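You operate a simulated robot arm through the tools that you are given. There is no shell and no other tool. Be economical: measure what you need, move in short steps, check, and stop when the job is done.

You run a simulated two-armed robot. Do the job below in one go: nothing can be reset, and whatever is moved stays where it is left.

Task
Sand the rough flash off the coin tray insert, then lock it in the express till drawer.
Fine: sanding block back where it lay. Set down upright: sanding block. Where these are worked on the way, their far stop is far enough and under half their travel is too little: express till drawer. What is to be rubbed or washed off counts as gone when no trace of it is left.

It is judged by the outcome, as a careful person would: the job done as asked, and still so three seconds after it is handed in. It fails if anything else is knocked over, pushed out of place, dropped, spilled or broken.

Robot
Two 7-joint arms with two-finger grippers on one trunk, on a base that drives. Base frame: it is fixed to the floor where the robot stands at the start and does not move with it; the origin is under the middle of the robot, x ahead of it, y to its left, z up. Units: cm, degrees, N and s.
The left shoulder is at the start at [7.8, 15.1, 98.8], the right one opposite. With the tool pointing down near the work surface each hand reaches from about 10 to 78 cm from the robot's upright axis, wherever it stands, measured 20 degrees to its own side. Places, roughly: card till drawer [-90, 90, 80]; cash till key [-80, 240, 90]; express till drawer [-90, 20, 80]; express till key [-80, 0, 90]; inside of the express till drawer [-90, 20, 80]; tilt knob [50, -30, 100]; volt dial [50, -50, 100]. Payload 2.54 kg a hand.
Tool frame (each hand has its own): the origin (TCP) lies between the finger pads and is the grasp point; the fingertips stand 3 cm ahead of it; z points along the fingers, y is the line along which they close. Largest opening 11.6 cm; the body of the gripper starts 9.5 cm behind the TCP.
Orientation is that of the tool frame in the base frame, as [roll, pitch, yaw] about the fixed x, y, z axes, in that order (R = Rz(yaw) Ry(pitch) Rx(roll)). With the fingers straight down and closing along the base's y, the tool's x points along the base's -x, its y along +y and its z along -z.

Tools
- The arms move only by the tool jog_arm. It takes "left_moves", "right_moves" or both (then of equal length, played together; a hand with none holds still); each is a list of rows, each a list of 7 numbers: the gripper command, from -1 (fully open) to 1 (shut), values between in proportion, then the shift along the tool's x, y, z in cm, then the turn, a rotation vector about the tool's x, y, z in degrees. In form: [[grip, tx, ty, tz, rx, ry, rz], ...]. A call has 1 to 10 rows; each row is the pose to reach, as a shift and turn from the pose commanded when the call began, along the tool's axes at that moment. Rows are played at 5 a second. More than 5 cm and 8.6 degrees between two rows, or a gripper value outside its range, and nothing of the call is played. A pose out of reach is approached as far as the arm can. The call stops where the force on the tool passes 90 N (or 10 N more than at its start, if that is more) or the arm is blocked; 0.2 s more then pass. The fingers move at their own pace (about 7.2 cm/s each) and stop on an object; they squeeze with about 22 N. The grip force told is the motor's: it shows also when the fingers shut on nothing. Time passes only in rows, and 0.2 s behind the last, so rows that repeat a pose let the fingers close. It gives the time, the measured TCP pose, the force on the tool (base axes), the opening and the grip force at its end, in the units of the frame above (readings bear some noise), with the torque about the TCP (base axes, N m) and any sound that the robot's microphone picked up, and new pictures: "views" is both (left out), scene, wrist or none (wrist: the cameras of the hands that moved).
- Cameras (640 x 400 px; columns grow to the right, rows downward): "scene" is now at [10.04, 8.68, 115.5]; the picture's right is [0.94, -0.34, 0.00], its down [-0.03, -0.08, -1.00] and it looks along [0.34, 0.94, -0.09] (base axes); focal length 214 px, centre (320, 200). "left" rides on the left gripper at [6.9, 1.5, -12.2] in its tool frame; the picture's right is [-0.22, 0.98, 0.00], its down [-0.83, -0.18, -0.53] and it looks along [-0.52, -0.11, 0.85] (tool axes); focal length 251 px, centre (320, 200). "right" rides on the right gripper at [6.9, -1.5, -12.2] in its tool frame; the picture's right is [0.21, 0.98, 0.00], its down [-0.83, 0.18, -0.53] and it looks along [-0.52, 0.11, 0.85] (tool axes); focal length 251 px, centre (320, 200). There is no depth. A picture from a camera that has moved, and an enlarged one, comes with that camera's place and axes in the base frame and with its lens.
- move_column(by): slides the trunk up (or, below 0, down) by that many cm; the arms and the scene camera ride with it, the base frame stays. It gives what a move gives, with no picture.
- base_move(legs): drives the robot by 1 to 6 legs, each [ahead, left, turn to the left] in cm, cm and degrees, along the robot's own axes; the way and the turn of a leg run together, so that a leg with both is an arc; at most 150 cm and 180 degrees a leg. The arms and the cameras ride along, it lands a little off, and it stops where it bumps. It gives what a move gives, and a new picture of the scene camera.
- head_to(pan, tilt): turns the head with the scene camera to pan (to the left, within 80 degrees either way) and tilt (down, from -29 to 69), counted from straight ahead of the robot. It gives what a move gives, and a new picture of the scene camera.
- close_up(camera, box): a new picture of the part [left, top, right, bottom] of that camera's present view, enlarged. The clock stands still meanwhile.
- sign_off(): hands the job in; it is judged then, once.

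Go step by step. Nothing tells you exact positions but the pictures and the camera data: compare them with the known pose of the tool, close in by small moves and look again before you grip or let go. The budget is 120 turns and 260 pictures, counting those below and the enlarged ones. Unless the task says otherwise, let go and move clear before handing in, and close with one line.

The tools are called after "Emit:" as a command line: name --argument value ..., lists and objects as JSON in quotes. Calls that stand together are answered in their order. jog_arm: Moves the arms, as the interface text tells. Its arguments: {"type":"object","properties":{"left_moves":{"type":"array","items":{"type":"array","items":{"type":"number"}}},"right_moves":{"type":"array","items":{"type":"array","items":{"type":"number"}}},"views":{"type":"string","enum":["both","scene","wrist","none"]}},"required":[]} The other tools are called the same way: move_column (by) slides the trunk up or down; base_move (legs) drives the base; head_to (pan, tilt) turns the head that bears the scene camera; close_up (camera, box) takes an enlarged picture of a part of a camera's view; sign_off () hands the job in.

At the start:

```text
time: 0.0
left_tool_pos: [32.75, -6.15, 115.0]
left_ee_rot: [-179.9, 0.1, -179.9]
left_wrist_force: [0.4, -0.2, -0.1]
left_torque: [0.01, -0.02, -0.07]
left_gripper_width: 11.6
left_gripper_force: 0.1
right_tool_pos: [33.21, -34.88, 99.94]
right_ee_rot: [179.9, 0.0, 179.9]
right_wrist_force: [0.8, -0.5, 0.3]
right_torque: [0.0, -0.01, 0.01]
right_gripper_width: 11.59
right_gripper_force: 0.1
trunk travel left (down, up): [-22.5, 6.4]
robot x, y, heading: [-0.04, 0.07, -0.0]
head pan, tilt: [70.3, 5.1]
```

scene: 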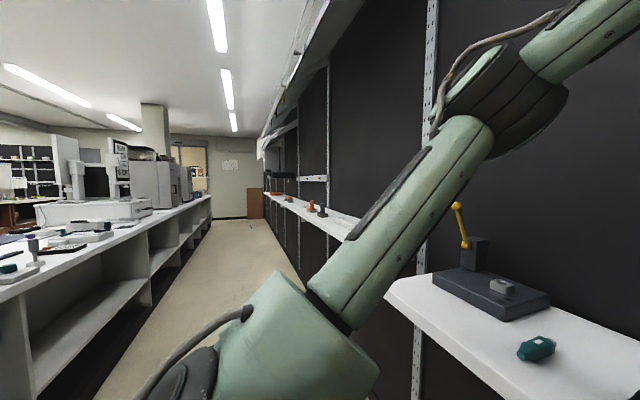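
right: 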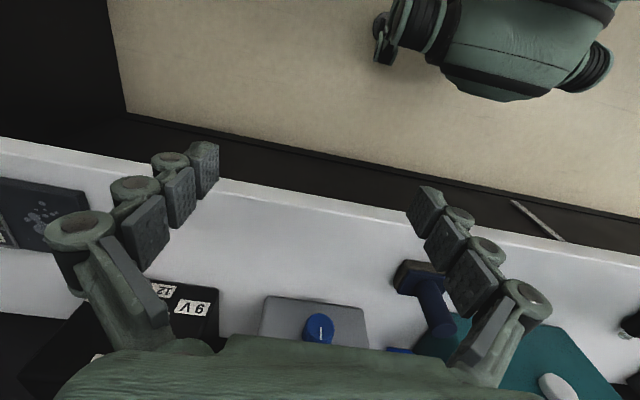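
left: 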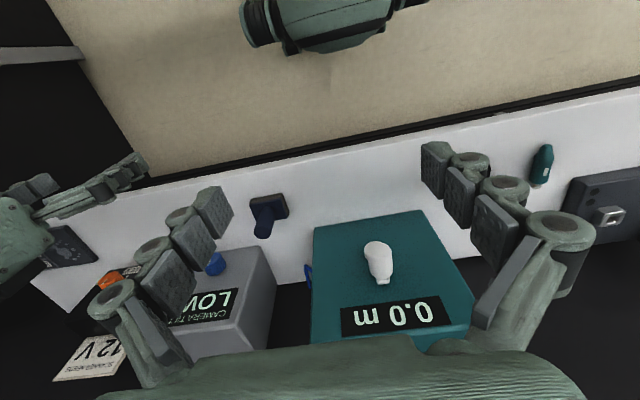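

I see a shelf ahead of the robot with instruments and a second counter behind it at x≈-90. I'll look around with the head first to find the tray insert and sanding block.

Emit:
head_to --pan 0 --tilt 35

Emit:
head_to --pan 50 --tilt 25

Emit:
head_to --pan -50 --tilt 25

```text
time: 1.4
left_tool_pos: [32.83, -6.32, 115.02]
left_ee_rot: [-180.0, -0.1, -180.0]
left_wrist_force: [0.3, -0.1, 0.0]
left_torque: [-0.01, 0.0, 0.01]
left_gripper_width: 11.6
left_gripper_force: 0.0
right_tool_pos: [33.15, -34.88, 99.98]
right_ee_rot: [-180.0, 0.0, 179.9]
right_wrist_force: [-0.2, -0.5, 0.4]
right_torque: [0.02, 0.02, 0.02]
right_gripper_width: 11.58
right_gripper_force: 0.0
trunk travel left (down, up): [-22.5, 6.4]
robot x, y, heading: [0.11, -0.11, 0.2]
head pan, tilt: [0.0, 35.0]
camera scene: at [15.74, 0.04, 110.71], right [0.0, -1.0, 0.0], down [-0.57, 0.0, -0.82], along [0.82, 0.0, -0.57], focal length 214 px, centre (320, 200)
```

scene: 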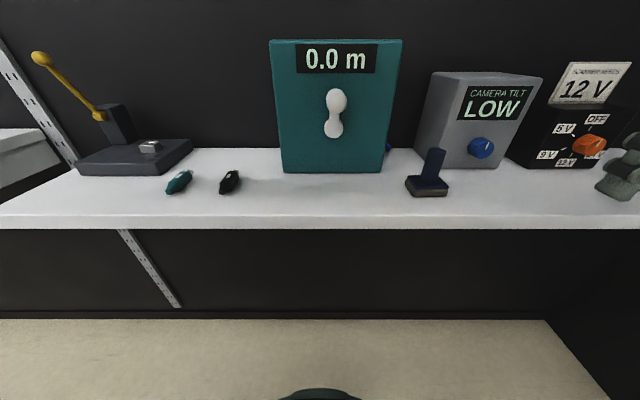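

```text
time: 2.6
left_tool_pos: [32.66, -6.36, 115.15]
left_ee_rot: [-179.9, 0.0, -179.9]
left_wrist_force: [-0.1, 0.2, -0.7]
left_torque: [-0.02, -0.04, 0.01]
left_gripper_width: 11.61
left_gripper_force: 0.0
right_tool_pos: [33.14, -34.88, 99.94]
right_ee_rot: [180.0, -0.1, 180.0]
right_wrist_force: [-0.3, 0.3, -0.1]
right_torque: [0.0, 0.0, 0.02]
right_gripper_width: 11.62
right_gripper_force: 0.1
trunk travel left (down, up): [-22.5, 6.4]
robot x, y, heading: [-0.05, 0.27, -0.1]
head pan, tilt: [50.0, 25.0]
camera scene: at [12.88, 7.08, 112.28], right [0.77, -0.64, 0.0], down [-0.27, -0.32, -0.91], along [0.58, 0.69, -0.42], focal length 214 px, centre (320, 200)
```

scene: 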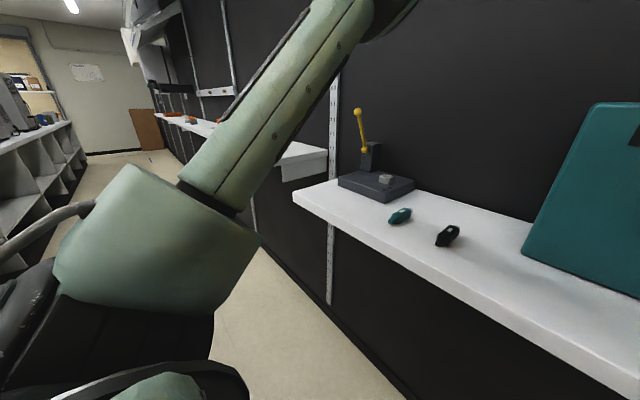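

```text
time: 4.4
left_tool_pos: [32.71, -6.41, 115.04]
left_ee_rot: [-179.9, -0.1, -180.0]
left_wrist_force: [-0.6, 0.3, -0.9]
left_torque: [0.02, -0.01, 0.02]
left_gripper_width: 11.62
left_gripper_force: 0.0
right_tool_pos: [33.24, -34.9, 99.87]
right_ee_rot: [-180.0, 0.0, -180.0]
right_wrist_force: [-0.8, 0.1, -0.7]
right_torque: [0.06, 0.01, 0.03]
right_gripper_width: 11.62
right_gripper_force: 0.1
trunk travel left (down, up): [-22.5, 6.4]
robot x, y, heading: [-0.14, -0.23, -0.1]
head pan, tilt: [-50.0, 25.0]
camera scene: at [12.88, -7.02, 112.28], right [-0.77, -0.64, 0.0], down [-0.27, 0.32, -0.91], along [0.58, -0.69, -0.42], focal length 214 px, centre (320, 200)
```

scene: 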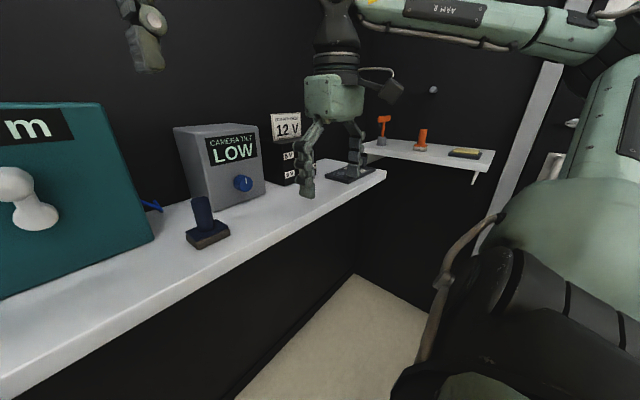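

The navy handled block on the shelf at roughly [48,-20] may be the sanding block, and a dark speckled plate lies at the right end of the shelf. I'll look closer.

Emit:
close_up --camera "scene" --box '[170, 100, 500, 260]'

Emit:
close_up --camera "right" --box '[0, 130, 240, 400]'

Emit:
close_up --camera "right" --box '[360, 170, 640, 400]'

```text
1.94 times, centred on (335, 180) of scene
camera zoom: at [12.88, -7.02, 112.28], right [-0.77, -0.64, 0.0], down [-0.27, 0.32, -0.91], along [0.58, -0.69, -0.42], focal length 416 px, centre (291, 239)
```

zoom: 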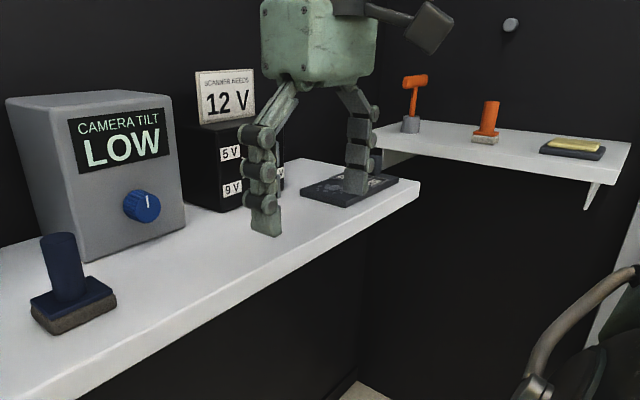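

```text
1.48 times, centred on (120, 265) of right
camera zoom: at [26.25, -36.3, 112.18], right [-0.21, 0.98, 0.0], down [0.83, 0.18, 0.53], along [0.52, 0.11, -0.85], focal length 372 px, centre (616, 104)
```

zoom: 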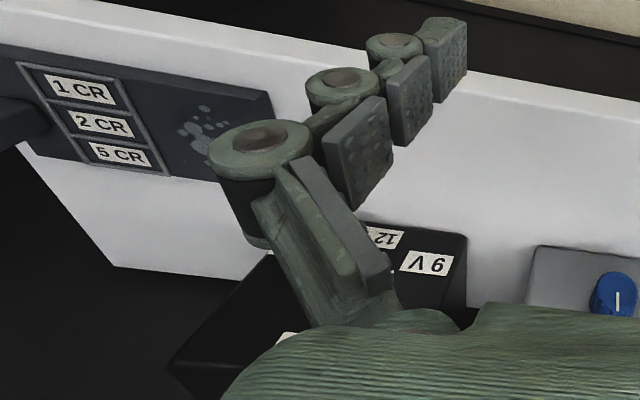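

```text
1.74 times, centred on (500, 285) of right
camera zoom: at [26.25, -36.3, 112.18], right [-0.21, 0.98, 0.0], down [0.83, 0.18, 0.53], along [0.52, 0.11, -0.85], focal length 437 px, centre (7, 52)
```

zoom: 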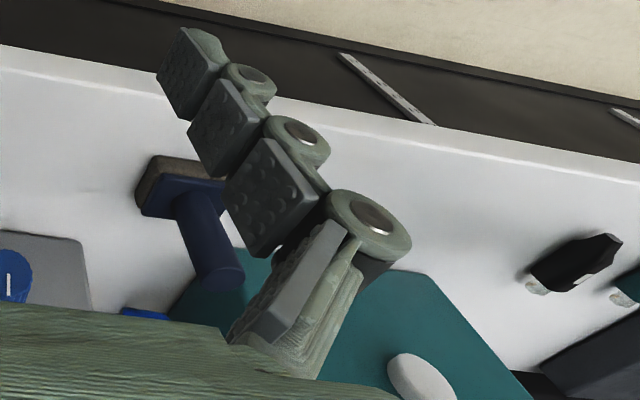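

The plate marked 1/2/5 CR with grey speckle at the shelf's right end looks like the coin tray insert. I'll retract the right hand a bit and pan to see it and the side shelf unobstructed.

Emit:
jog_arm --right_moves '[[-1, 4, 0, -3, 0, 0, 0], [-1, 8, 0, -6, 0, 0, 0], [-1, 12, 0, -9, 0, 0, 0], [-1, 14, 3, -9, 0, 0, 0]]' --views "both"

Emit:
close_up --camera "scene" --box '[260, 100, 500, 250]'

```text
time: 5.4
left_tool_pos: [32.81, -6.13, 115.07]
left_ee_rot: [-179.9, 0.0, -179.9]
left_wrist_force: [0.0, -1.0, 0.6]
left_torque: [-0.03, -0.02, 0.0]
left_gripper_width: 11.58
left_gripper_force: 0.1
right_tool_pos: [19.32, -31.78, 109.12]
right_ee_rot: [180.0, 0.0, 180.0]
right_wrist_force: [-0.3, 0.2, 0.2]
right_torque: [0.03, -0.01, 0.0]
right_gripper_width: 11.59
right_gripper_force: 0.0
trunk travel left (down, up): [-22.5, 6.4]
robot x, y, heading: [-0.03, 0.4, -0.1]
head pan, tilt: [-50.0, 25.0]
camera scene: at [12.88, -7.01, 112.28], right [-0.77, -0.64, 0.0], down [-0.27, 0.32, -0.91], along [0.58, -0.69, -0.42], focal length 214 px, centre (320, 200)
camera right: at [12.29, -33.17, 121.28], right [-0.21, 0.98, 0.0], down [0.83, 0.18, 0.53], along [0.52, 0.11, -0.85], focal length 251 px, centre (320, 200)
```

scene: 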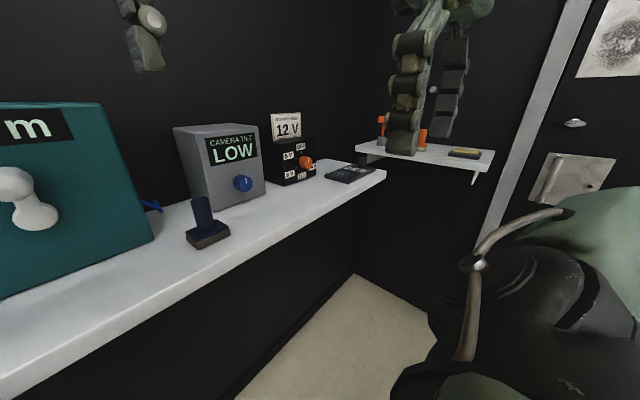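
right: 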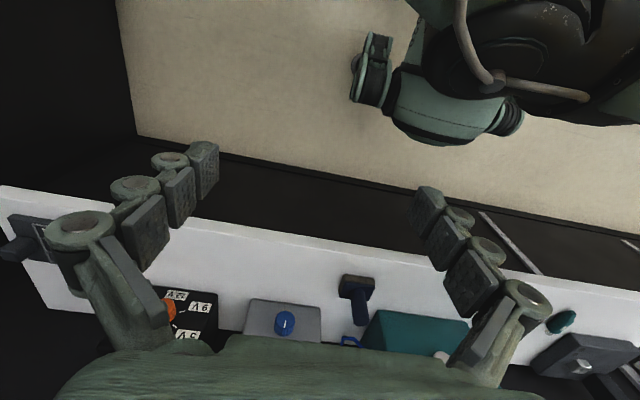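

```text
2.67 times, centred on (380, 175) of scene
camera zoom: at [12.88, -7.01, 112.28], right [-0.77, -0.64, 0.0], down [-0.27, 0.32, -0.91], along [0.58, -0.69, -0.42], focal length 572 px, centre (160, 267)
```

zoom: 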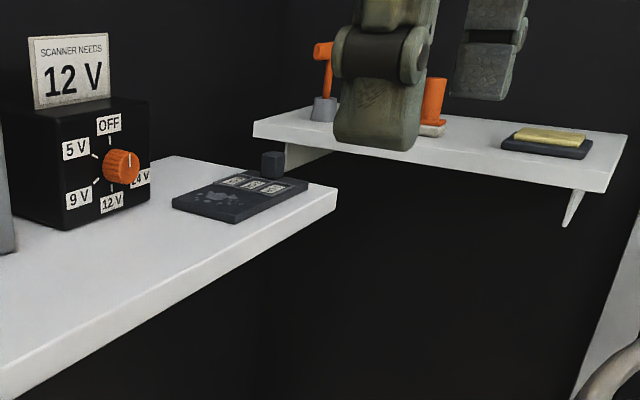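

The insert is a flat plate with a stub handle at its far end, at about the shelf's right end. Before working, I'll turn round to see the tills and understand the drawer and its lock.

Emit:
base_move --legs '[[0, 0, 120]]'

Emit:
head_to --pan 60 --tilt 20

Emit:
head_to --pan 10 --tilt 15

```text
time: 10.9
left_tool_pos: [-11.01, 31.53, 114.99]
left_ee_rot: [-179.9, 0.0, -59.6]
left_wrist_force: [-0.3, -0.3, 0.2]
left_torque: [0.02, -0.02, 0.0]
left_gripper_width: 11.63
left_gripper_force: 0.0
right_tool_pos: [17.72, 32.62, 109.09]
right_ee_rot: [180.0, 0.0, -59.9]
right_wrist_force: [0.2, 0.2, 0.6]
right_torque: [0.01, -0.01, 0.02]
right_gripper_width: 11.58
right_gripper_force: 0.1
trunk travel left (down, up): [-22.5, 6.4]
robot x, y, heading: [-0.5, -0.0, 120.3]
head pan, tilt: [-50.0, 25.0]
camera scene: at [-0.16, 14.58, 112.28], right [0.94, -0.34, 0.0], down [-0.14, -0.4, -0.91], along [0.31, 0.85, -0.42], focal length 214 px, centre (320, 200)
```

scene: 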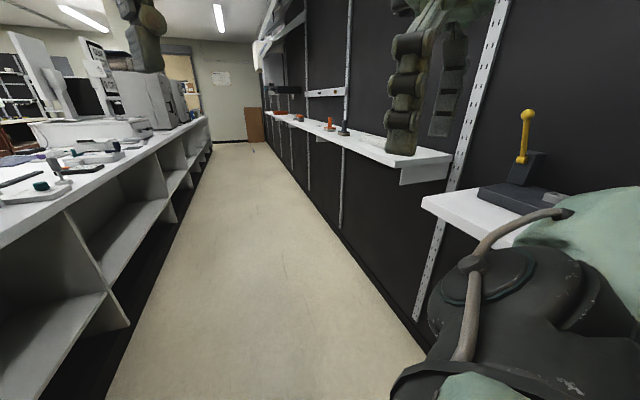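

```text
time: 12.8
left_tool_pos: [-11.39, 31.61, 115.33]
left_ee_rot: [-179.4, -0.1, -59.3]
left_wrist_force: [-48.6, 14.8, 48.7]
left_torque: [-5.55, -7.45, -3.34]
left_gripper_width: 11.6
left_gripper_force: 0.0
right_tool_pos: [17.79, 32.59, 109.05]
right_ee_rot: [180.0, 0.0, -59.9]
right_wrist_force: [0.3, -0.4, 0.3]
right_torque: [-0.01, -0.01, -0.03]
right_gripper_width: 11.59
right_gripper_force: 0.1
trunk travel left (down, up): [-22.5, 6.4]
robot x, y, heading: [-0.06, -0.17, 120.3]
head pan, tilt: [60.0, 20.0]
camera scene: at [-10.87, 11.28, 113.01], right [0.58, 0.82, 0.0], down [0.29, -0.2, -0.94], along [-0.77, 0.54, -0.35], focal length 214 px, centre (320, 200)
```

scene: 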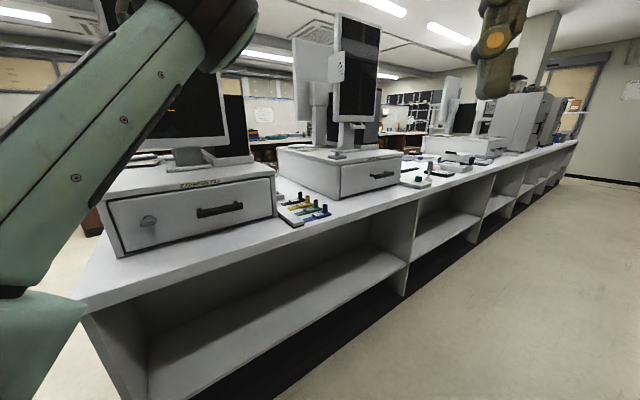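

```text
time: 14.0
left_tool_pos: [-11.08, 31.51, 114.9]
left_ee_rot: [180.0, 0.0, -59.7]
left_wrist_force: [-0.9, -0.7, -0.6]
left_torque: [-0.01, -0.01, 0.0]
left_gripper_width: 11.59
left_gripper_force: 0.1
right_tool_pos: [17.76, 32.52, 108.98]
right_ee_rot: [-180.0, 0.0, -59.8]
right_wrist_force: [0.4, 0.0, 0.6]
right_torque: [0.0, -0.02, 0.01]
right_gripper_width: 11.58
right_gripper_force: 0.0
trunk travel left (down, up): [-22.5, 6.4]
robot x, y, heading: [0.16, 0.18, 120.0]
head pan, tilt: [10.0, 15.0]
camera scene: at [-9.3, 13.04, 113.91], right [0.76, 0.65, 0.0], down [0.17, -0.2, -0.97], along [-0.62, 0.74, -0.26], focal length 214 px, centre (320, 200)
```

scene: 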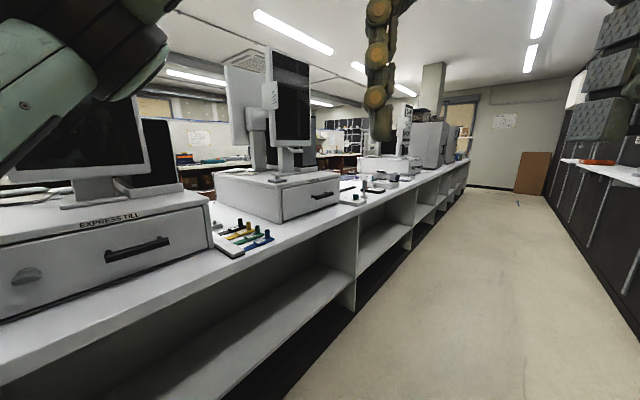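

The express till has a drawer with a black bar handle and a round key lock left of it. I'll face it and zoom in (keeping the head clear of the left arm, which it brushed).

Emit:
base_move --legs '[[0, 0, 60]]'

Emit:
close_up --camera "scene" --box '[100, 150, 500, 400]'

```text
time: 17.1
left_tool_pos: [-32.8, 5.63, 115.12]
left_ee_rot: [-179.9, -0.1, 1.2]
left_wrist_force: [-0.8, 0.5, 0.2]
left_torque: [-0.03, -0.01, 0.01]
left_gripper_width: 11.61
left_gripper_force: 0.0
right_tool_pos: [-20.03, 31.36, 109.0]
right_ee_rot: [180.0, 0.1, 1.2]
right_wrist_force: [-0.8, -0.7, 0.0]
right_torque: [0.0, 0.02, 0.03]
right_gripper_width: 11.59
right_gripper_force: 0.1
trunk travel left (down, up): [-22.5, 6.4]
robot x, y, heading: [-0.29, -0.11, -178.6]
head pan, tilt: [10.0, 15.0]
camera scene: at [-15.82, -1.93, 113.9], right [-0.19, 0.98, 0.0], down [0.25, 0.05, -0.97], along [-0.95, -0.19, -0.26], focal length 214 px, centre (320, 200)
```

scene: 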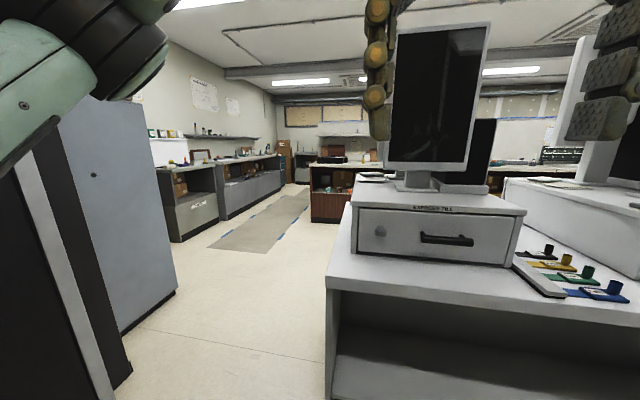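

```text
1.60 times, centred on (300, 275) of scene
camera zoom: at [-15.82, -1.93, 113.9], right [-0.19, 0.98, 0.0], down [0.25, 0.05, -0.97], along [-0.95, -0.19, -0.26], focal length 343 px, centre (352, 80)
```

zoom: 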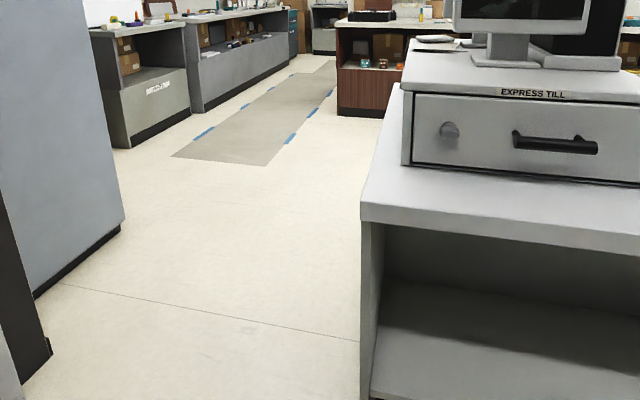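

The drawer is shut, with a knob-like key on its left. I'll zoom on the key.

Emit:
close_up --camera "scene" --box '[345, 195, 505, 275]'

Emit:
close_up --camera "scene" --box '[360, 215, 410, 246]'

```text
4.00 times, centred on (425, 235) of scene
camera zoom: at [-15.82, -1.93, 113.9], right [-0.19, 0.98, 0.0], down [0.25, 0.05, -0.97], along [-0.95, -0.19, -0.26], focal length 858 px, centre (-100, 60)
```

zoom: 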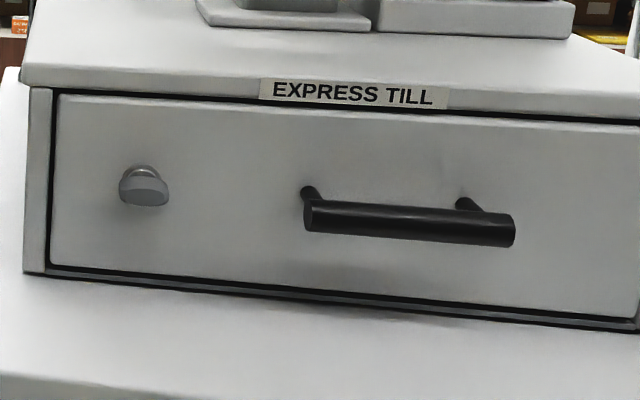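

```text
12.80 times, centred on (385, 230) of scene
camera zoom: at [-15.82, -1.93, 113.9], right [-0.19, 0.98, 0.0], down [0.25, 0.05, -0.97], along [-0.95, -0.19, -0.26], focal length 2745 px, centre (-512, -190)
```

zoom: 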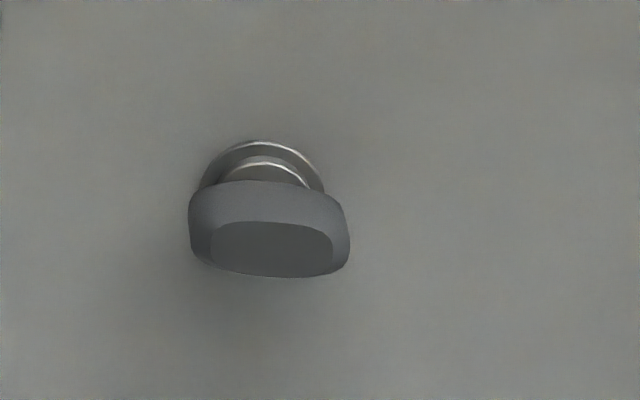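

The key's bow lies horizontal at about [-80, 6, 88] and the bar handle at about [-80, 23, 86]. I'll turn both hands to point forward with vertical closing so I can work handle and key, starting with the first two thirds of the turn.

Emit:
jog_arm --right_moves '[[-1, -2.5, 0, 0, -4.6, -4.6, 4.6], [-1, -5, 0, 0, -9.2, -9.2, 9.2], [-1, -7.5, 0, 0, -13.8, -13.8, 13.8], [-1, -10, 0, 0, -18.4, -18.4, 18.4], [-1, -12.5, 0, 0, -23, -23, 23], [-1, -15, 0, 0, -27.6, -27.6, 27.6], [-1, -17.5, 0, 0, -32.2, -32.2, 32.2], [-1, -20, 0, 0, -36.8, -36.8, 36.8], [-1, -22.5, 0, 0, -41.4, -41.4, 41.4], [-1, -25, 0, 0, -46, -46, 46]]' --left_moves '[[-1, -1.5, 0, 1, 4.6, -4.6, -4.6], [-1, -3, 0, 2, 9.2, -9.2, -9.2], [-1, -4.5, 0, 3, 13.8, -13.8, -13.8], [-1, -6, 0, 4, 18.4, -18.4, -18.4], [-1, -7.5, 0, 5, 23, -23, -23], [-1, -9, 0, 6, 27.6, -27.6, -27.6], [-1, -10.5, 0, 7, 32.2, -32.2, -32.2], [-1, -12, 0, 8, 36.8, -36.8, -36.8], [-1, -13.5, 0, 9, 41.4, -41.4, -41.4], [-1, -15, 0, 10, 46, -46, -46]]' --views "scene"

```text
time: 19.3
left_tool_pos: [-47.94, 5.2, 105.19]
left_ee_rot: [-118.0, 16.9, 63.1]
left_wrist_force: [-0.5, 1.0, -0.1]
left_torque: [-0.03, 0.0, 0.03]
left_gripper_width: 11.59
left_gripper_force: 0.0
right_tool_pos: [-45.02, 30.87, 108.99]
right_ee_rot: [118.0, 17.2, -60.8]
right_wrist_force: [0.0, 0.2, -0.2]
right_torque: [-0.01, 0.0, -0.05]
right_gripper_width: 11.6
right_gripper_force: 0.1
trunk travel left (down, up): [-22.5, 6.4]
robot x, y, heading: [0.0, 0.14, -178.6]
head pan, tilt: [10.0, 15.0]
camera scene: at [-15.84, -1.91, 113.9], right [-0.19, 0.98, 0.0], down [0.25, 0.05, -0.97], along [-0.95, -0.19, -0.26], focal length 214 px, centre (320, 200)
```

scene: 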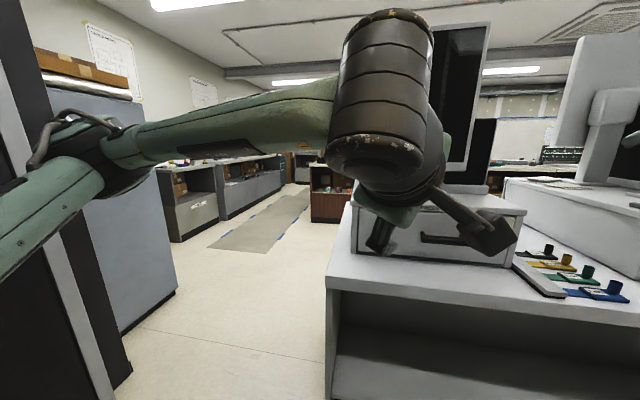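

Both hands are following cleanly. I'll finish the rotation.

Emit:
jog_arm --right_moves '[[-1, 0, 0, 0, -4.7, -4.7, 4.7], [-1, 0, 0, 0, -9.3, -9.3, 9.3], [-1, 0, 0, 0, -14, -14, 14], [-1, 0, 0, 0, -18.6, -18.6, 18.6], [-1, 0, 0, 0, -23.3, -23.3, 23.3]]' --left_moves '[[-1, 0, 0, 0, 4.7, -4.7, -4.7], [-1, 0, 0, 0, 9.3, -9.3, -9.3], [-1, 0, 0, 0, 14, -14, -14], [-1, 0, 0, 0, 18.6, -18.6, -18.6], [-1, 0, 0, 0, 23.3, -23.3, -23.3]]' --views "none"

Emit:
base_move --legs '[[0, -12, -1.4], [14, 0, 0]]'

```text
time: 20.5
left_tool_pos: [-47.79, 5.34, 104.96]
left_ee_rot: [-89.9, -0.1, 91.3]
left_wrist_force: [-0.7, -0.5, 0.3]
left_torque: [0.02, 0.05, -0.01]
left_gripper_width: 11.58
left_gripper_force: 0.1
right_tool_pos: [-48.61, 33.99, 112.24]
right_ee_rot: [90.1, 0.0, -88.8]
right_wrist_force: [-0.1, 1.0, 0.3]
right_torque: [0.0, 0.03, 0.02]
right_gripper_width: 11.62
right_gripper_force: 0.1
right hand out of reach, approached as far as the arm can: row 3, 4, 5
trunk travel left (down, up): [-22.5, 6.4]
robot x, y, heading: [0.24, -0.14, -178.8]
head pan, tilt: [10.0, 15.0]
```

```text
time: 23.3
left_tool_pos: [-61.86, 19.0, 104.94]
left_ee_rot: [-89.9, -0.1, 89.7]
left_wrist_force: [-0.8, -0.3, 0.3]
left_torque: [0.02, -0.02, -0.01]
left_gripper_width: 11.61
left_gripper_force: 0.1
right_tool_pos: [-61.65, 47.63, 112.3]
right_ee_rot: [90.1, 0.0, -90.3]
right_wrist_force: [0.1, 0.7, 0.3]
right_torque: [0.02, 0.0, 0.0]
right_gripper_width: 11.6
right_gripper_force: 0.0
trunk travel left (down, up): [-22.5, 6.4]
robot x, y, heading: [-13.74, 11.93, 179.9]
head pan, tilt: [10.0, 15.0]
camera scene: at [-29.87, 10.87, 113.89], right [-0.17, 0.99, 0.0], down [0.26, 0.04, -0.97], along [-0.95, -0.16, -0.26], focal length 214 px, centre (320, 200)
```

scene: 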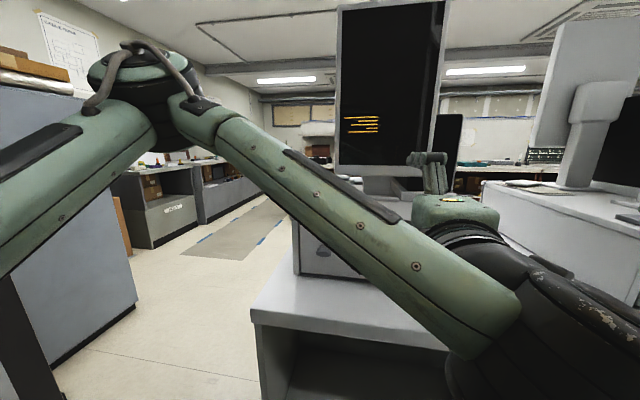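

The robot is in position. I'll bring the right hand towards the handle height and the left hand to the key side, stopping short of the drawer face.

Emit:
jog_arm --right_moves '[[-1, 0, -4, 0, 0, 0, 0], [-1, 0, -8, 0, 0, 0, 0], [-1, 3, -12, 0, 0, 0, 0], [-1, 6, -16, 0, 0, 0, 0], [-1, 9, -20, 0, 0, 0, 0], [-1, 12, -24, 0, 0, 0, 0], [-1, 15, -25, 1, 0, 0, 0], [-1, 18, -26, 2, 0, 0, 0], [-1, 21, -26, 3, 0, 0, 0], [-1, 24, -26, 4, 0, 0, 0]]' --left_moves '[[-1, -3, 2, 0, 0, 0, 0], [-1, -6, 4, 0, 0, 0, 0], [-1, -9, 6, 0, 0, 0, 0], [-1, -12, 8, 0, 0, 0, 0], [-1, -14, 10, 0, 0, 0, 0], [-1, -14, 12, 0, 0, 0, 0], [-1, -14, 14, 0, 0, 0, 0], [-1, -14, 15, 0, 0, 0, 0], [-1, -14, 16, 0, 0, 0, 0], [-1, -14, 17, 0, 0, 0, 0]]' --views "both"

```text
time: 24.9
left_tool_pos: [-63.36, 6.34, 89.96]
left_ee_rot: [-90.0, -0.1, 89.7]
left_wrist_force: [0.3, 0.1, -0.4]
left_torque: [0.02, 0.02, -0.07]
left_gripper_width: 11.59
left_gripper_force: 0.1
left hand out of reach, approached as far as the arm can: row 4, 5, 6, 7, 8
right_tool_pos: [-66.18, 34.54, 86.03]
right_ee_rot: [88.7, 15.1, -87.6]
right_wrist_force: [1.0, 1.8, 1.4]
right_torque: [0.13, -0.19, -0.02]
right_gripper_width: 11.58
right_gripper_force: 0.0
right hand out of reach, approached as far as the arm can: row 1, 2, 3, 4, 5, 6, 7, 8
trunk travel left (down, up): [-22.5, 6.4]
robot x, y, heading: [-13.84, 12.16, 179.7]
head pan, tilt: [10.0, 15.0]
stopped in row 8 (right hand): the arm was blocked; the commanded pose is now the measured one
camera scene: at [-29.78, 10.84, 113.92], right [-0.17, 0.99, 0.0], down [0.25, 0.04, -0.97], along [-0.95, -0.16, -0.26], focal length 214 px, centre (320, 200)
camera right: at [-53.9, 28.97, 82.51], right [0.04, -0.46, 0.89], down [0.51, 0.77, 0.38], along [-0.86, 0.43, 0.27], focal length 251 px, centre (320, 200)
camera left: at [-51.12, 13.15, 88.43], right [0.0, -0.21, -0.98], down [0.53, -0.83, 0.18], along [-0.85, -0.52, 0.11], focal length 251 px, centre (320, 200)
```

scene: 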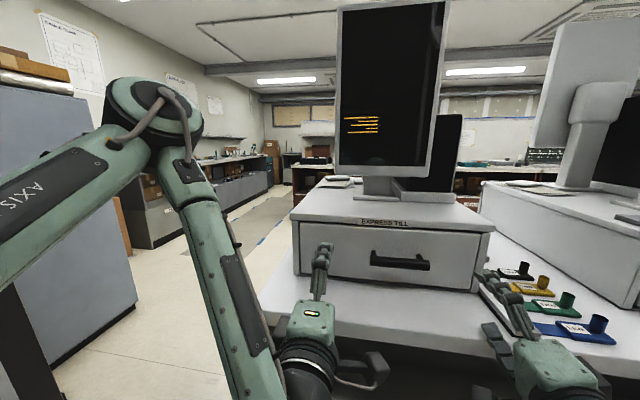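
right: 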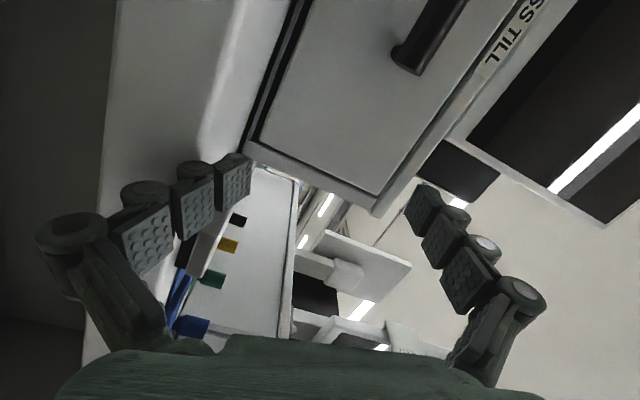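
left: 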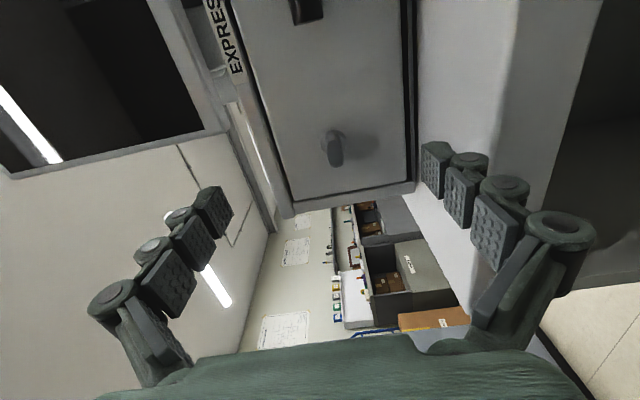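

The right arm got cramped (no contact force, just folded too tight). I'll back the base 13 cm for more room, then straighten the right hand and reach forward.

Emit:
base_move --legs '[[-13, 0, 0]]'

Emit:
jog_arm --right_moves '[[-1, 0, 0, 2, 0.6, -1, 7.5], [-1, 0, 0, 4, 1.3, -2.4, 15], [-1, 2, 0, 8, 1.3, -2.4, 15], [-1, 4, 0, 11, 1.3, -2.4, 15], [-1, 7, 0, 14, 1.3, -2.4, 15], [-1, 9, 0, 15, 1.3, -2.4, 15]]' --views "both"

```text
time: 26.2
left_tool_pos: [-50.2, 6.28, 89.94]
left_ee_rot: [-90.0, 0.0, 89.9]
left_wrist_force: [-0.2, -0.3, -0.2]
left_torque: [0.01, 0.0, -0.01]
left_gripper_width: 11.6
left_gripper_force: 0.1
right_tool_pos: [-53.03, 34.47, 85.94]
right_ee_rot: [88.7, 15.1, -87.5]
right_wrist_force: [-0.4, -0.6, -0.2]
right_torque: [-0.01, 0.02, 0.01]
right_gripper_width: 11.6
right_gripper_force: 0.0
trunk travel left (down, up): [-22.5, 6.4]
robot x, y, heading: [-0.85, 12.37, 180.0]
head pan, tilt: [10.0, 15.0]
camera scene: at [-16.64, 10.78, 113.91], right [-0.17, 0.99, 0.0], down [0.25, 0.04, -0.97], along [-0.95, -0.16, -0.26], focal length 214 px, centre (320, 200)
```

scene: 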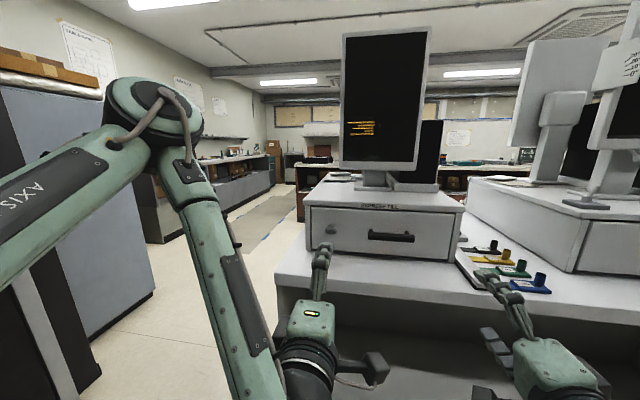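

```text
time: 26.8
left_tool_pos: [-50.17, 6.29, 90.01]
left_ee_rot: [-90.1, -0.1, 89.7]
left_wrist_force: [-1.2, -0.3, 0.5]
left_torque: [-0.02, 0.01, 0.01]
left_gripper_width: 11.57
left_gripper_force: 0.2
right_tool_pos: [-56.5, 36.29, 85.18]
right_ee_rot: [91.3, 14.8, -88.1]
right_wrist_force: [0.7, 0.6, -0.7]
right_torque: [0.01, -0.01, 0.03]
right_gripper_width: 11.61
right_gripper_force: 0.0
trunk travel left (down, up): [-22.5, 6.4]
robot x, y, heading: [-0.9, 12.26, 179.7]
head pan, tilt: [10.0, 15.0]
stopped in row 2 (right hand): the arm was blocked; the commanded pose is now the measured one
camera scene: at [-16.66, 10.77, 113.91], right [-0.17, 0.99, 0.0], down [0.26, 0.04, -0.97], along [-0.95, -0.16, -0.26], focal length 214 px, centre (320, 200)
camera right: at [-44.05, 30.44, 82.24], right [-0.01, -0.46, 0.89], down [0.5, 0.77, 0.4], along [-0.86, 0.45, 0.23], focal length 251 px, centre (320, 200)
```

scene: 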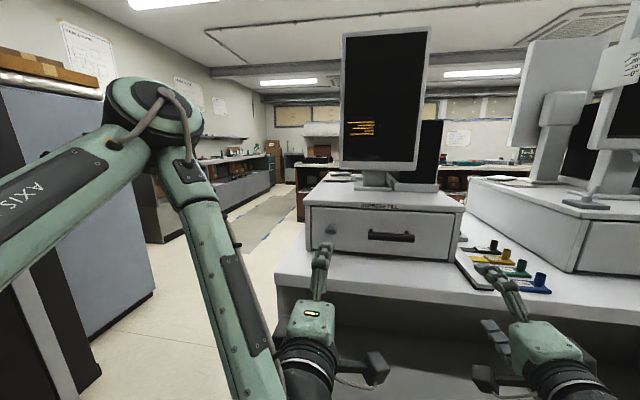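
right: 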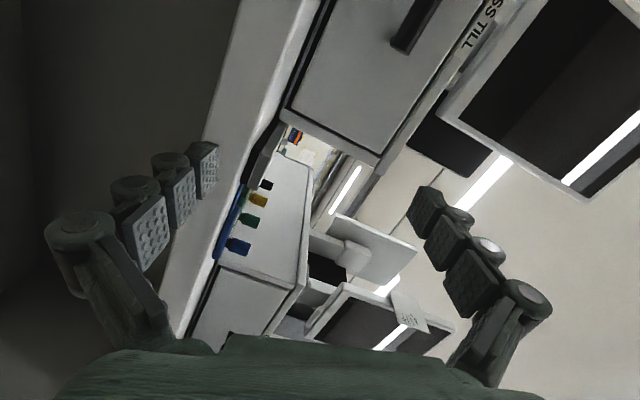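

The right wrist is at its joint limit in this attitude, while the left hand is comfortable. I'll let the left hand do handle and key, and turn the right hand back to pointing down and up out of the way.

Emit:
jog_arm --right_moves '[[-1, 0, 1, 0, 4.15, 5.41, -4.15], [-1, 0, 2, 0, 8.3, 10.8, -8.3], [-1, 0, 4, 0, 12.4, 16.2, -12.4], [-1, 0, 6, 0, 16.6, 21.6, -16.6], [-1, 0, 8, 0, 20.8, 27.0, -20.8], [-1, 0, 10, 0, 24.9, 32.4, -24.9], [-1, 0, 12, 0, 29.0, 37.8, -29.0], [-1, 0, 14, 0, 33.2, 43.2, -33.2], [-1, 0, 16, 0, 37.4, 48.6, -37.4], [-1, 0, 18, 0, 41.5, 54.1, -41.5]]' --views "none"

Emit:
jog_arm --right_moves '[[-1, 0, 0, 0, 4.15, 5.41, -4.15], [-1, 0, 0, 0, 8.3, 10.8, -8.3], [-1, 0, 0, 0, 12.4, 16.2, -12.4], [-1, 0, 0, 0, 16.6, 21.6, -16.6]]' --views "scene"

```text
time: 29.0
left_tool_pos: [-50.19, 6.18, 89.91]
left_ee_rot: [-90.1, 0.0, 89.8]
left_wrist_force: [-0.1, -0.5, 0.6]
left_torque: [0.03, 0.01, 0.04]
left_gripper_width: 11.6
left_gripper_force: 0.1
right_tool_pos: [-56.51, 31.53, 102.53]
right_ee_rot: [160.0, 17.2, -18.4]
right_wrist_force: [-0.3, -0.4, -0.2]
right_torque: [-0.05, 0.03, 0.02]
right_gripper_width: 11.61
right_gripper_force: 0.1
trunk travel left (down, up): [-22.5, 6.4]
robot x, y, heading: [-0.95, 12.37, 179.9]
head pan, tilt: [10.0, 15.0]
```

```text
time: 30.0
left_tool_pos: [-50.16, 6.27, 89.92]
left_ee_rot: [-90.1, -0.1, 89.8]
left_wrist_force: [-0.6, -0.1, 0.2]
left_torque: [0.03, 0.03, 0.02]
left_gripper_width: 11.59
left_gripper_force: 0.0
right_tool_pos: [-56.65, 31.72, 102.67]
right_ee_rot: [179.8, -1.1, 1.7]
right_wrist_force: [-0.3, -0.6, -0.3]
right_torque: [-0.01, -0.03, -0.01]
right_gripper_width: 11.59
right_gripper_force: 0.2
trunk travel left (down, up): [-22.5, 6.4]
robot x, y, heading: [-0.68, 12.52, 179.7]
head pan, tilt: [10.0, 15.0]
camera scene: at [-16.66, 10.75, 113.9], right [-0.17, 0.99, 0.0], down [0.26, 0.04, -0.97], along [-0.95, -0.16, -0.26], focal length 214 px, centre (320, 200)
```

scene: 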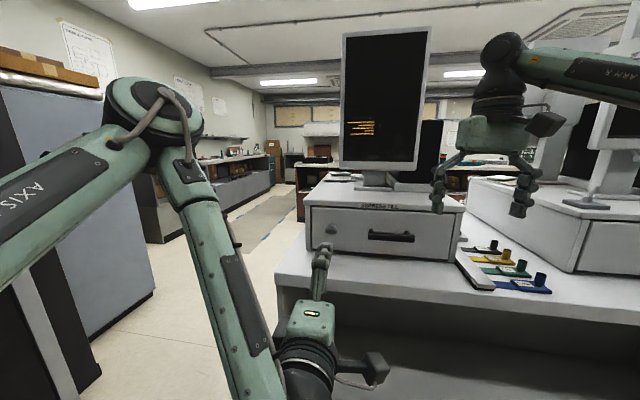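

Triangulating gives the handle at about [-76, 21.5, 88] and the key at [-76, 3.8, 88.8]. I'll shift the base right so the left hand lines up with the handle, then look with the wrist camera.

Emit:
base_move --legs '[[0, -15.3, 0]]'

Emit:
jog_arm --left_moves '[[-1, 0, 0, 5, 0, 0, 0], [-1, 0, 2, 10, 0, 0, 0], [-1, 0, 2, 15, 0, 0, 0]]' --views "both"

```text
time: 32.1
left_tool_pos: [-50.22, 21.38, 89.96]
left_ee_rot: [-90.0, -0.1, 89.8]
left_wrist_force: [-0.2, -0.1, 0.3]
left_torque: [0.01, 0.0, -0.03]
left_gripper_width: 11.6
left_gripper_force: 0.0
right_tool_pos: [-56.63, 46.9, 102.58]
right_ee_rot: [179.7, -1.2, 1.6]
right_wrist_force: [0.4, -0.5, 0.3]
right_torque: [-0.02, -0.04, 0.01]
right_gripper_width: 11.59
right_gripper_force: 0.0
trunk travel left (down, up): [-22.5, 6.4]
robot x, y, heading: [-1.02, 27.43, 179.6]
head pan, tilt: [10.0, 15.0]
camera scene: at [-16.59, 25.96, 113.91], right [-0.17, 0.99, 0.0], down [0.26, 0.04, -0.97], along [-0.95, -0.16, -0.26], focal length 214 px, centre (320, 200)
```

scene: 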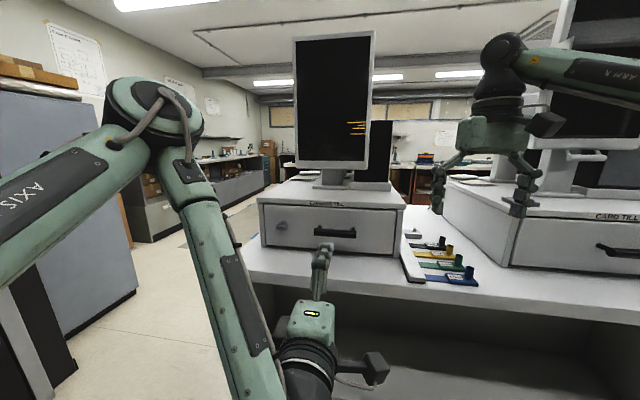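

```text
refused: row 2 steps farther than a row can; nothing moved
```

Emit:
jog_arm --left_moves '[[-1, 0, 0, 4.5, 0, 0, 0], [-1, 0, 1, 9, 0, 0, 0], [-1, 0, 2, 13, 0, 0, 0], [-1, 0, 2, 15, 0, 0, 0]]' --views "both"

```text
time: 33.1
left_tool_pos: [-64.67, 22.6, 88.7]
left_ee_rot: [-90.4, 0.0, 90.0]
left_wrist_force: [0.3, 0.6, 0.1]
left_torque: [-0.03, -0.01, 0.0]
left_gripper_width: 11.6
left_gripper_force: 0.0
left hand out of reach, approached as far as the arm can: row 3, 4
right_tool_pos: [-56.58, 46.87, 102.6]
right_ee_rot: [179.8, -1.1, 1.7]
right_wrist_force: [0.7, -0.4, -0.6]
right_torque: [0.0, 0.02, -0.01]
right_gripper_width: 11.59
right_gripper_force: 0.0
trunk travel left (down, up): [-22.5, 6.4]
robot x, y, heading: [-0.81, 27.42, 179.8]
head pan, tilt: [10.0, 15.0]
camera scene: at [-16.59, 25.94, 113.91], right [-0.17, 0.99, 0.0], down [0.26, 0.04, -0.97], along [-0.95, -0.16, -0.26], focal length 214 px, centre (320, 200)
camera left: at [-52.6, 29.46, 87.1], right [0.0, -0.21, -0.98], down [0.53, -0.83, 0.18], along [-0.85, -0.52, 0.11], focal length 251 px, centre (320, 200)
```

scene: 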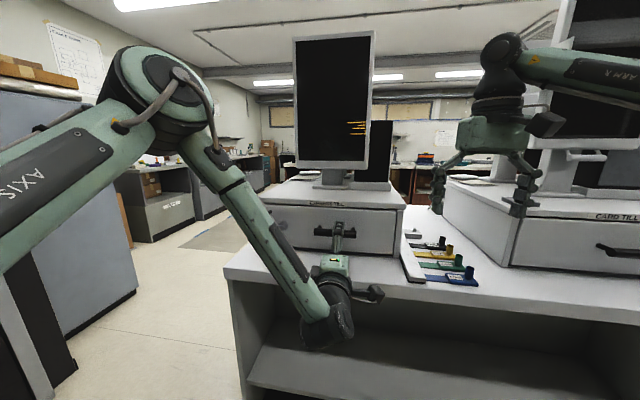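
left: 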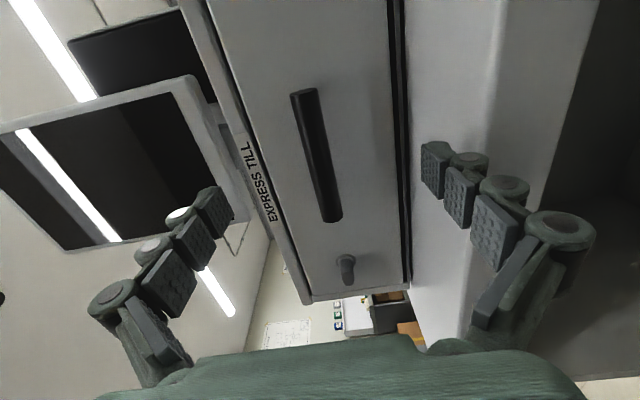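

The hand is centred on the bar at z≈89. The arm's forward reach in this attitude is limited, so I'll drive the base forward 8 cm and re-check.

Emit:
base_move --legs '[[8, 0, 0]]'

Emit:
close_up --camera "left" --box '[80, 0, 560, 400]'

```text
time: 34.2
left_tool_pos: [-72.7, 22.51, 88.64]
left_ee_rot: [-90.3, 0.0, 90.1]
left_wrist_force: [-0.3, 0.4, -0.9]
left_torque: [-0.03, 0.05, 0.02]
left_gripper_width: 11.6
left_gripper_force: 0.1
right_tool_pos: [-64.59, 46.86, 102.53]
right_ee_rot: [179.9, -1.2, 1.7]
right_wrist_force: [-0.5, -0.3, -1.4]
right_torque: [0.01, -0.01, -0.01]
right_gripper_width: 11.61
right_gripper_force: 0.0
trunk travel left (down, up): [-22.5, 6.4]
robot x, y, heading: [-8.03, 27.57, 179.9]
head pan, tilt: [10.0, 15.0]
camera scene: at [-24.56, 25.95, 113.89], right [-0.17, 0.99, 0.0], down [0.26, 0.04, -0.97], along [-0.95, -0.16, -0.26], focal length 214 px, centre (320, 200)
```

scene: 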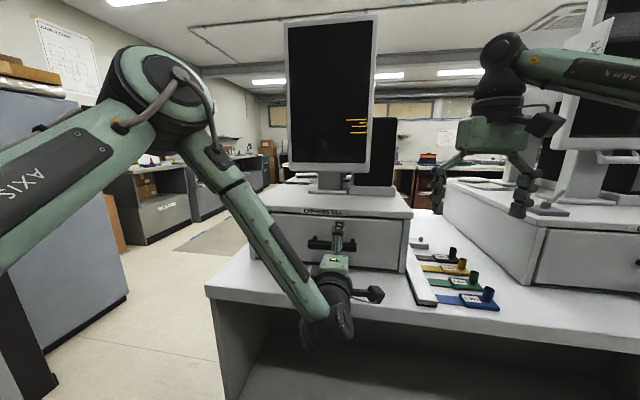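

```text
1.00 times, centred on (320, 200) of left (not enlarged: the box is as wide or as high as the picture)
camera zoom: at [-60.52, 29.42, 87.07], right [0.01, -0.21, -0.98], down [0.53, -0.82, 0.18], along [-0.84, -0.52, 0.11], focal length 251 px, centre (320, 200)
```

zoom: 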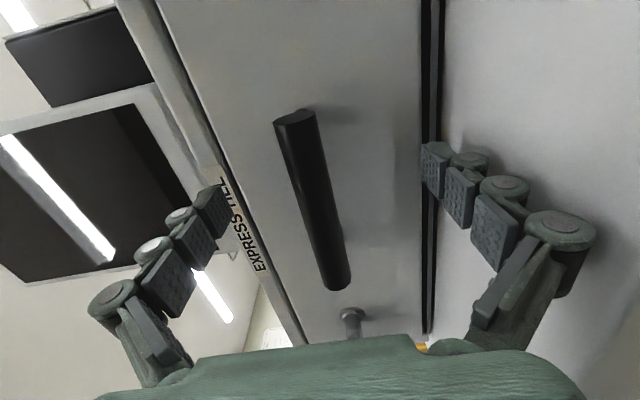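

The bar is about 1.3 cm ahead of the TCP, between the fingers. I'll advance a little and close on it.

Emit:
jog_arm --left_moves '[[-1, -1, 0, 1.3, 0, 0, 0], [0.3, -1, 0, 1.3, 0, 0, 0], [1, -1, 0, 1.3, 0, 0, 0], [1, -1, 0, 1.3, 0, 0, 0], [1, -1, 0, 1.3, 0, 0, 0]]' --views "wrist"

```text
time: 35.4
left_tool_pos: [-73.74, 22.27, 89.04]
left_ee_rot: [-90.3, 0.0, 90.4]
left_wrist_force: [0.6, 0.0, -1.2]
left_torque: [-0.03, -0.02, 0.02]
left_gripper_width: 2.01
left_gripper_force: 29.6
left hand out of reach, approached as far as the arm can: row 1, 2, 3, 4, 5
right_tool_pos: [-64.54, 46.81, 102.55]
right_ee_rot: [179.8, -1.2, 1.8]
right_wrist_force: [0.1, -0.1, -0.5]
right_torque: [0.03, 0.03, -0.02]
right_gripper_width: 11.59
right_gripper_force: 0.1
trunk travel left (down, up): [-22.5, 6.4]
robot x, y, heading: [-8.59, 27.85, 179.7]
head pan, tilt: [10.0, 15.0]
camera left: at [-61.54, 29.22, 87.54], right [0.01, -0.21, -0.98], down [0.54, -0.82, 0.18], along [-0.84, -0.53, 0.11], focal length 251 px, centre (320, 200)
```

left: 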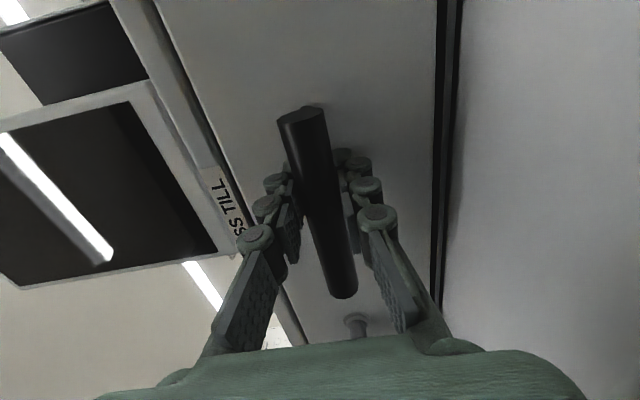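

The bar is gripped (2 cm). I'll pull gently to see whether the drawer is locked.

Emit:
jog_arm --left_moves '[[1, -1, 0, 0.5, 0, 0, 0], [1, -1, 0, -1.5, 0, 0, 0], [1, -1, 0, -4, 0, 0, 0]]' --views "scene"

```text
time: 36.2
left_tool_pos: [-69.78, 22.27, 88.95]
left_ee_rot: [-90.6, 0.0, 89.2]
left_wrist_force: [0.2, 36.7, -10.3]
left_torque: [0.03, 0.06, 0.13]
left_gripper_width: 2.05
left_gripper_force: 42.3
left hand out of reach, approached as far as the arm can: row 1, 2
right_tool_pos: [-64.6, 47.31, 102.4]
right_ee_rot: [179.6, -1.3, 1.7]
right_wrist_force: [-0.5, -0.3, 0.1]
right_torque: [0.0, -0.01, 0.01]
right_gripper_width: 11.6
right_gripper_force: 0.1
trunk travel left (down, up): [-22.5, 6.4]
robot x, y, heading: [-8.72, 27.58, 179.7]
head pan, tilt: [10.0, 15.0]
camera scene: at [-24.6, 26.31, 113.89], right [-0.17, 0.99, 0.0], down [0.26, 0.04, -0.97], along [-0.95, -0.16, -0.26], focal length 214 px, centre (320, 200)
```

scene: 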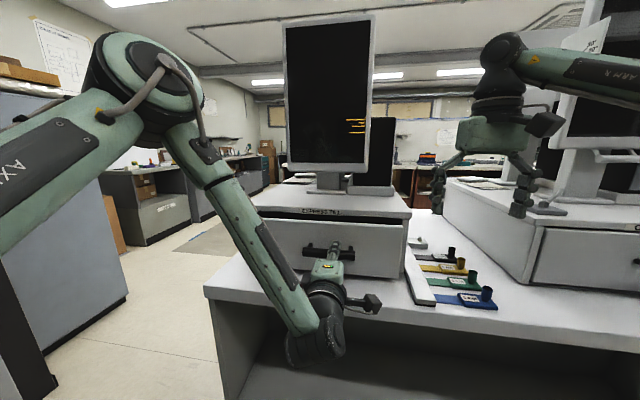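

The drawer slides freely — it's unlocked. I'll relieve the side force and keep pulling with the arm.

Emit:
jog_arm --left_moves '[[1, 0.9, 0.2, -2, 0, 0, 0], [1, 0.9, 0.2, -4.5, 0, 0, 0], [1, 0.9, 0.2, -7, 0, 0, 0], [1, 0.9, 0.2, -9, 0, 0, 0]]' --views "none"

```text
time: 37.2
left_tool_pos: [-60.48, 22.1, 89.09]
left_ee_rot: [-89.9, 0.1, 90.7]
left_wrist_force: [-0.7, -4.8, 15.9]
left_torque: [0.03, 0.01, 0.64]
left_gripper_width: 2.0
left_gripper_force: 42.2
right_tool_pos: [-64.37, 46.7, 102.64]
right_ee_rot: [179.7, -1.0, 1.7]
right_wrist_force: [0.0, 0.2, -0.1]
right_torque: [-0.01, -0.03, 0.02]
right_gripper_width: 11.61
right_gripper_force: 0.1
trunk travel left (down, up): [-22.5, 6.4]
robot x, y, heading: [-8.75, 27.74, 179.9]
head pan, tilt: [10.0, 15.0]
```

Opened about 13 cm so far. I'll draw it further by backing the base.

Emit:
base_move --legs '[[-8, 0, 0]]'

```text
time: 38.3
left_tool_pos: [-52.47, 22.15, 88.92]
left_ee_rot: [-89.7, -0.1, 90.4]
left_wrist_force: [-1.0, -21.3, 22.0]
left_torque: [-0.13, -0.19, -0.47]
left_gripper_width: 2.01
left_gripper_force: 41.9
right_tool_pos: [-56.31, 46.56, 102.72]
right_ee_rot: [180.0, -1.1, 1.7]
right_wrist_force: [0.3, -0.6, 0.2]
right_torque: [-0.01, -0.01, -0.01]
right_gripper_width: 11.62
right_gripper_force: 0.0
trunk travel left (down, up): [-22.5, 6.4]
robot x, y, heading: [-0.73, 27.54, 179.8]
head pan, tilt: [10.0, 15.0]
camera scene: at [-16.26, 25.76, 113.94], right [-0.17, 0.99, 0.0], down [0.25, 0.05, -0.97], along [-0.95, -0.16, -0.26], focal length 214 px, centre (320, 200)
```

scene: 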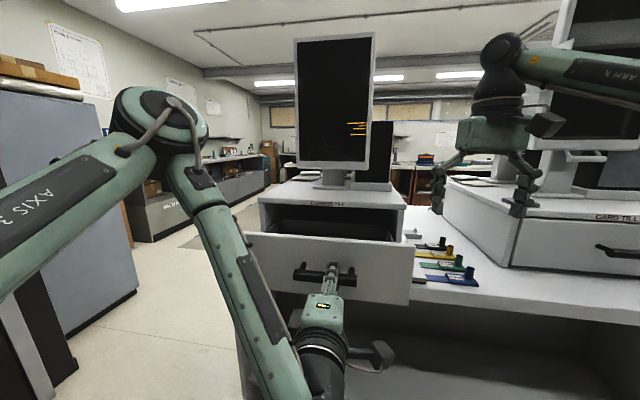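

Now about 21 cm open. I'll pull a few cm more to feel for the stop.

Emit:
jog_arm --left_moves '[[1, 0, 0.2, -1.5, 0, 0, 0], [1, 0, 0.2, -3, 0, 0, 0], [1, 0, 0.2, -4.5, 0, 0, 0], [1, 0, 0.2, -6, 0, 0, 0]]' --views "none"

```text
time: 39.3
left_tool_pos: [-47.08, 22.2, 89.0]
left_ee_rot: [-88.4, 0.0, 91.4]
left_wrist_force: [0.1, -35.4, 48.9]
left_torque: [0.15, -0.29, -0.07]
left_gripper_width: 2.02
left_gripper_force: 42.6
left hand out of reach, approached as far as the arm can: row 4
right_tool_pos: [-56.25, 46.36, 102.94]
right_ee_rot: [179.9, -1.0, 1.7]
right_wrist_force: [0.7, 0.0, 0.4]
right_torque: [0.0, -0.02, 0.01]
right_gripper_width: 11.56
right_gripper_force: 0.1
trunk travel left (down, up): [-22.5, 6.4]
robot x, y, heading: [-0.82, 27.43, 179.8]
head pan, tilt: [10.0, 15.0]
```

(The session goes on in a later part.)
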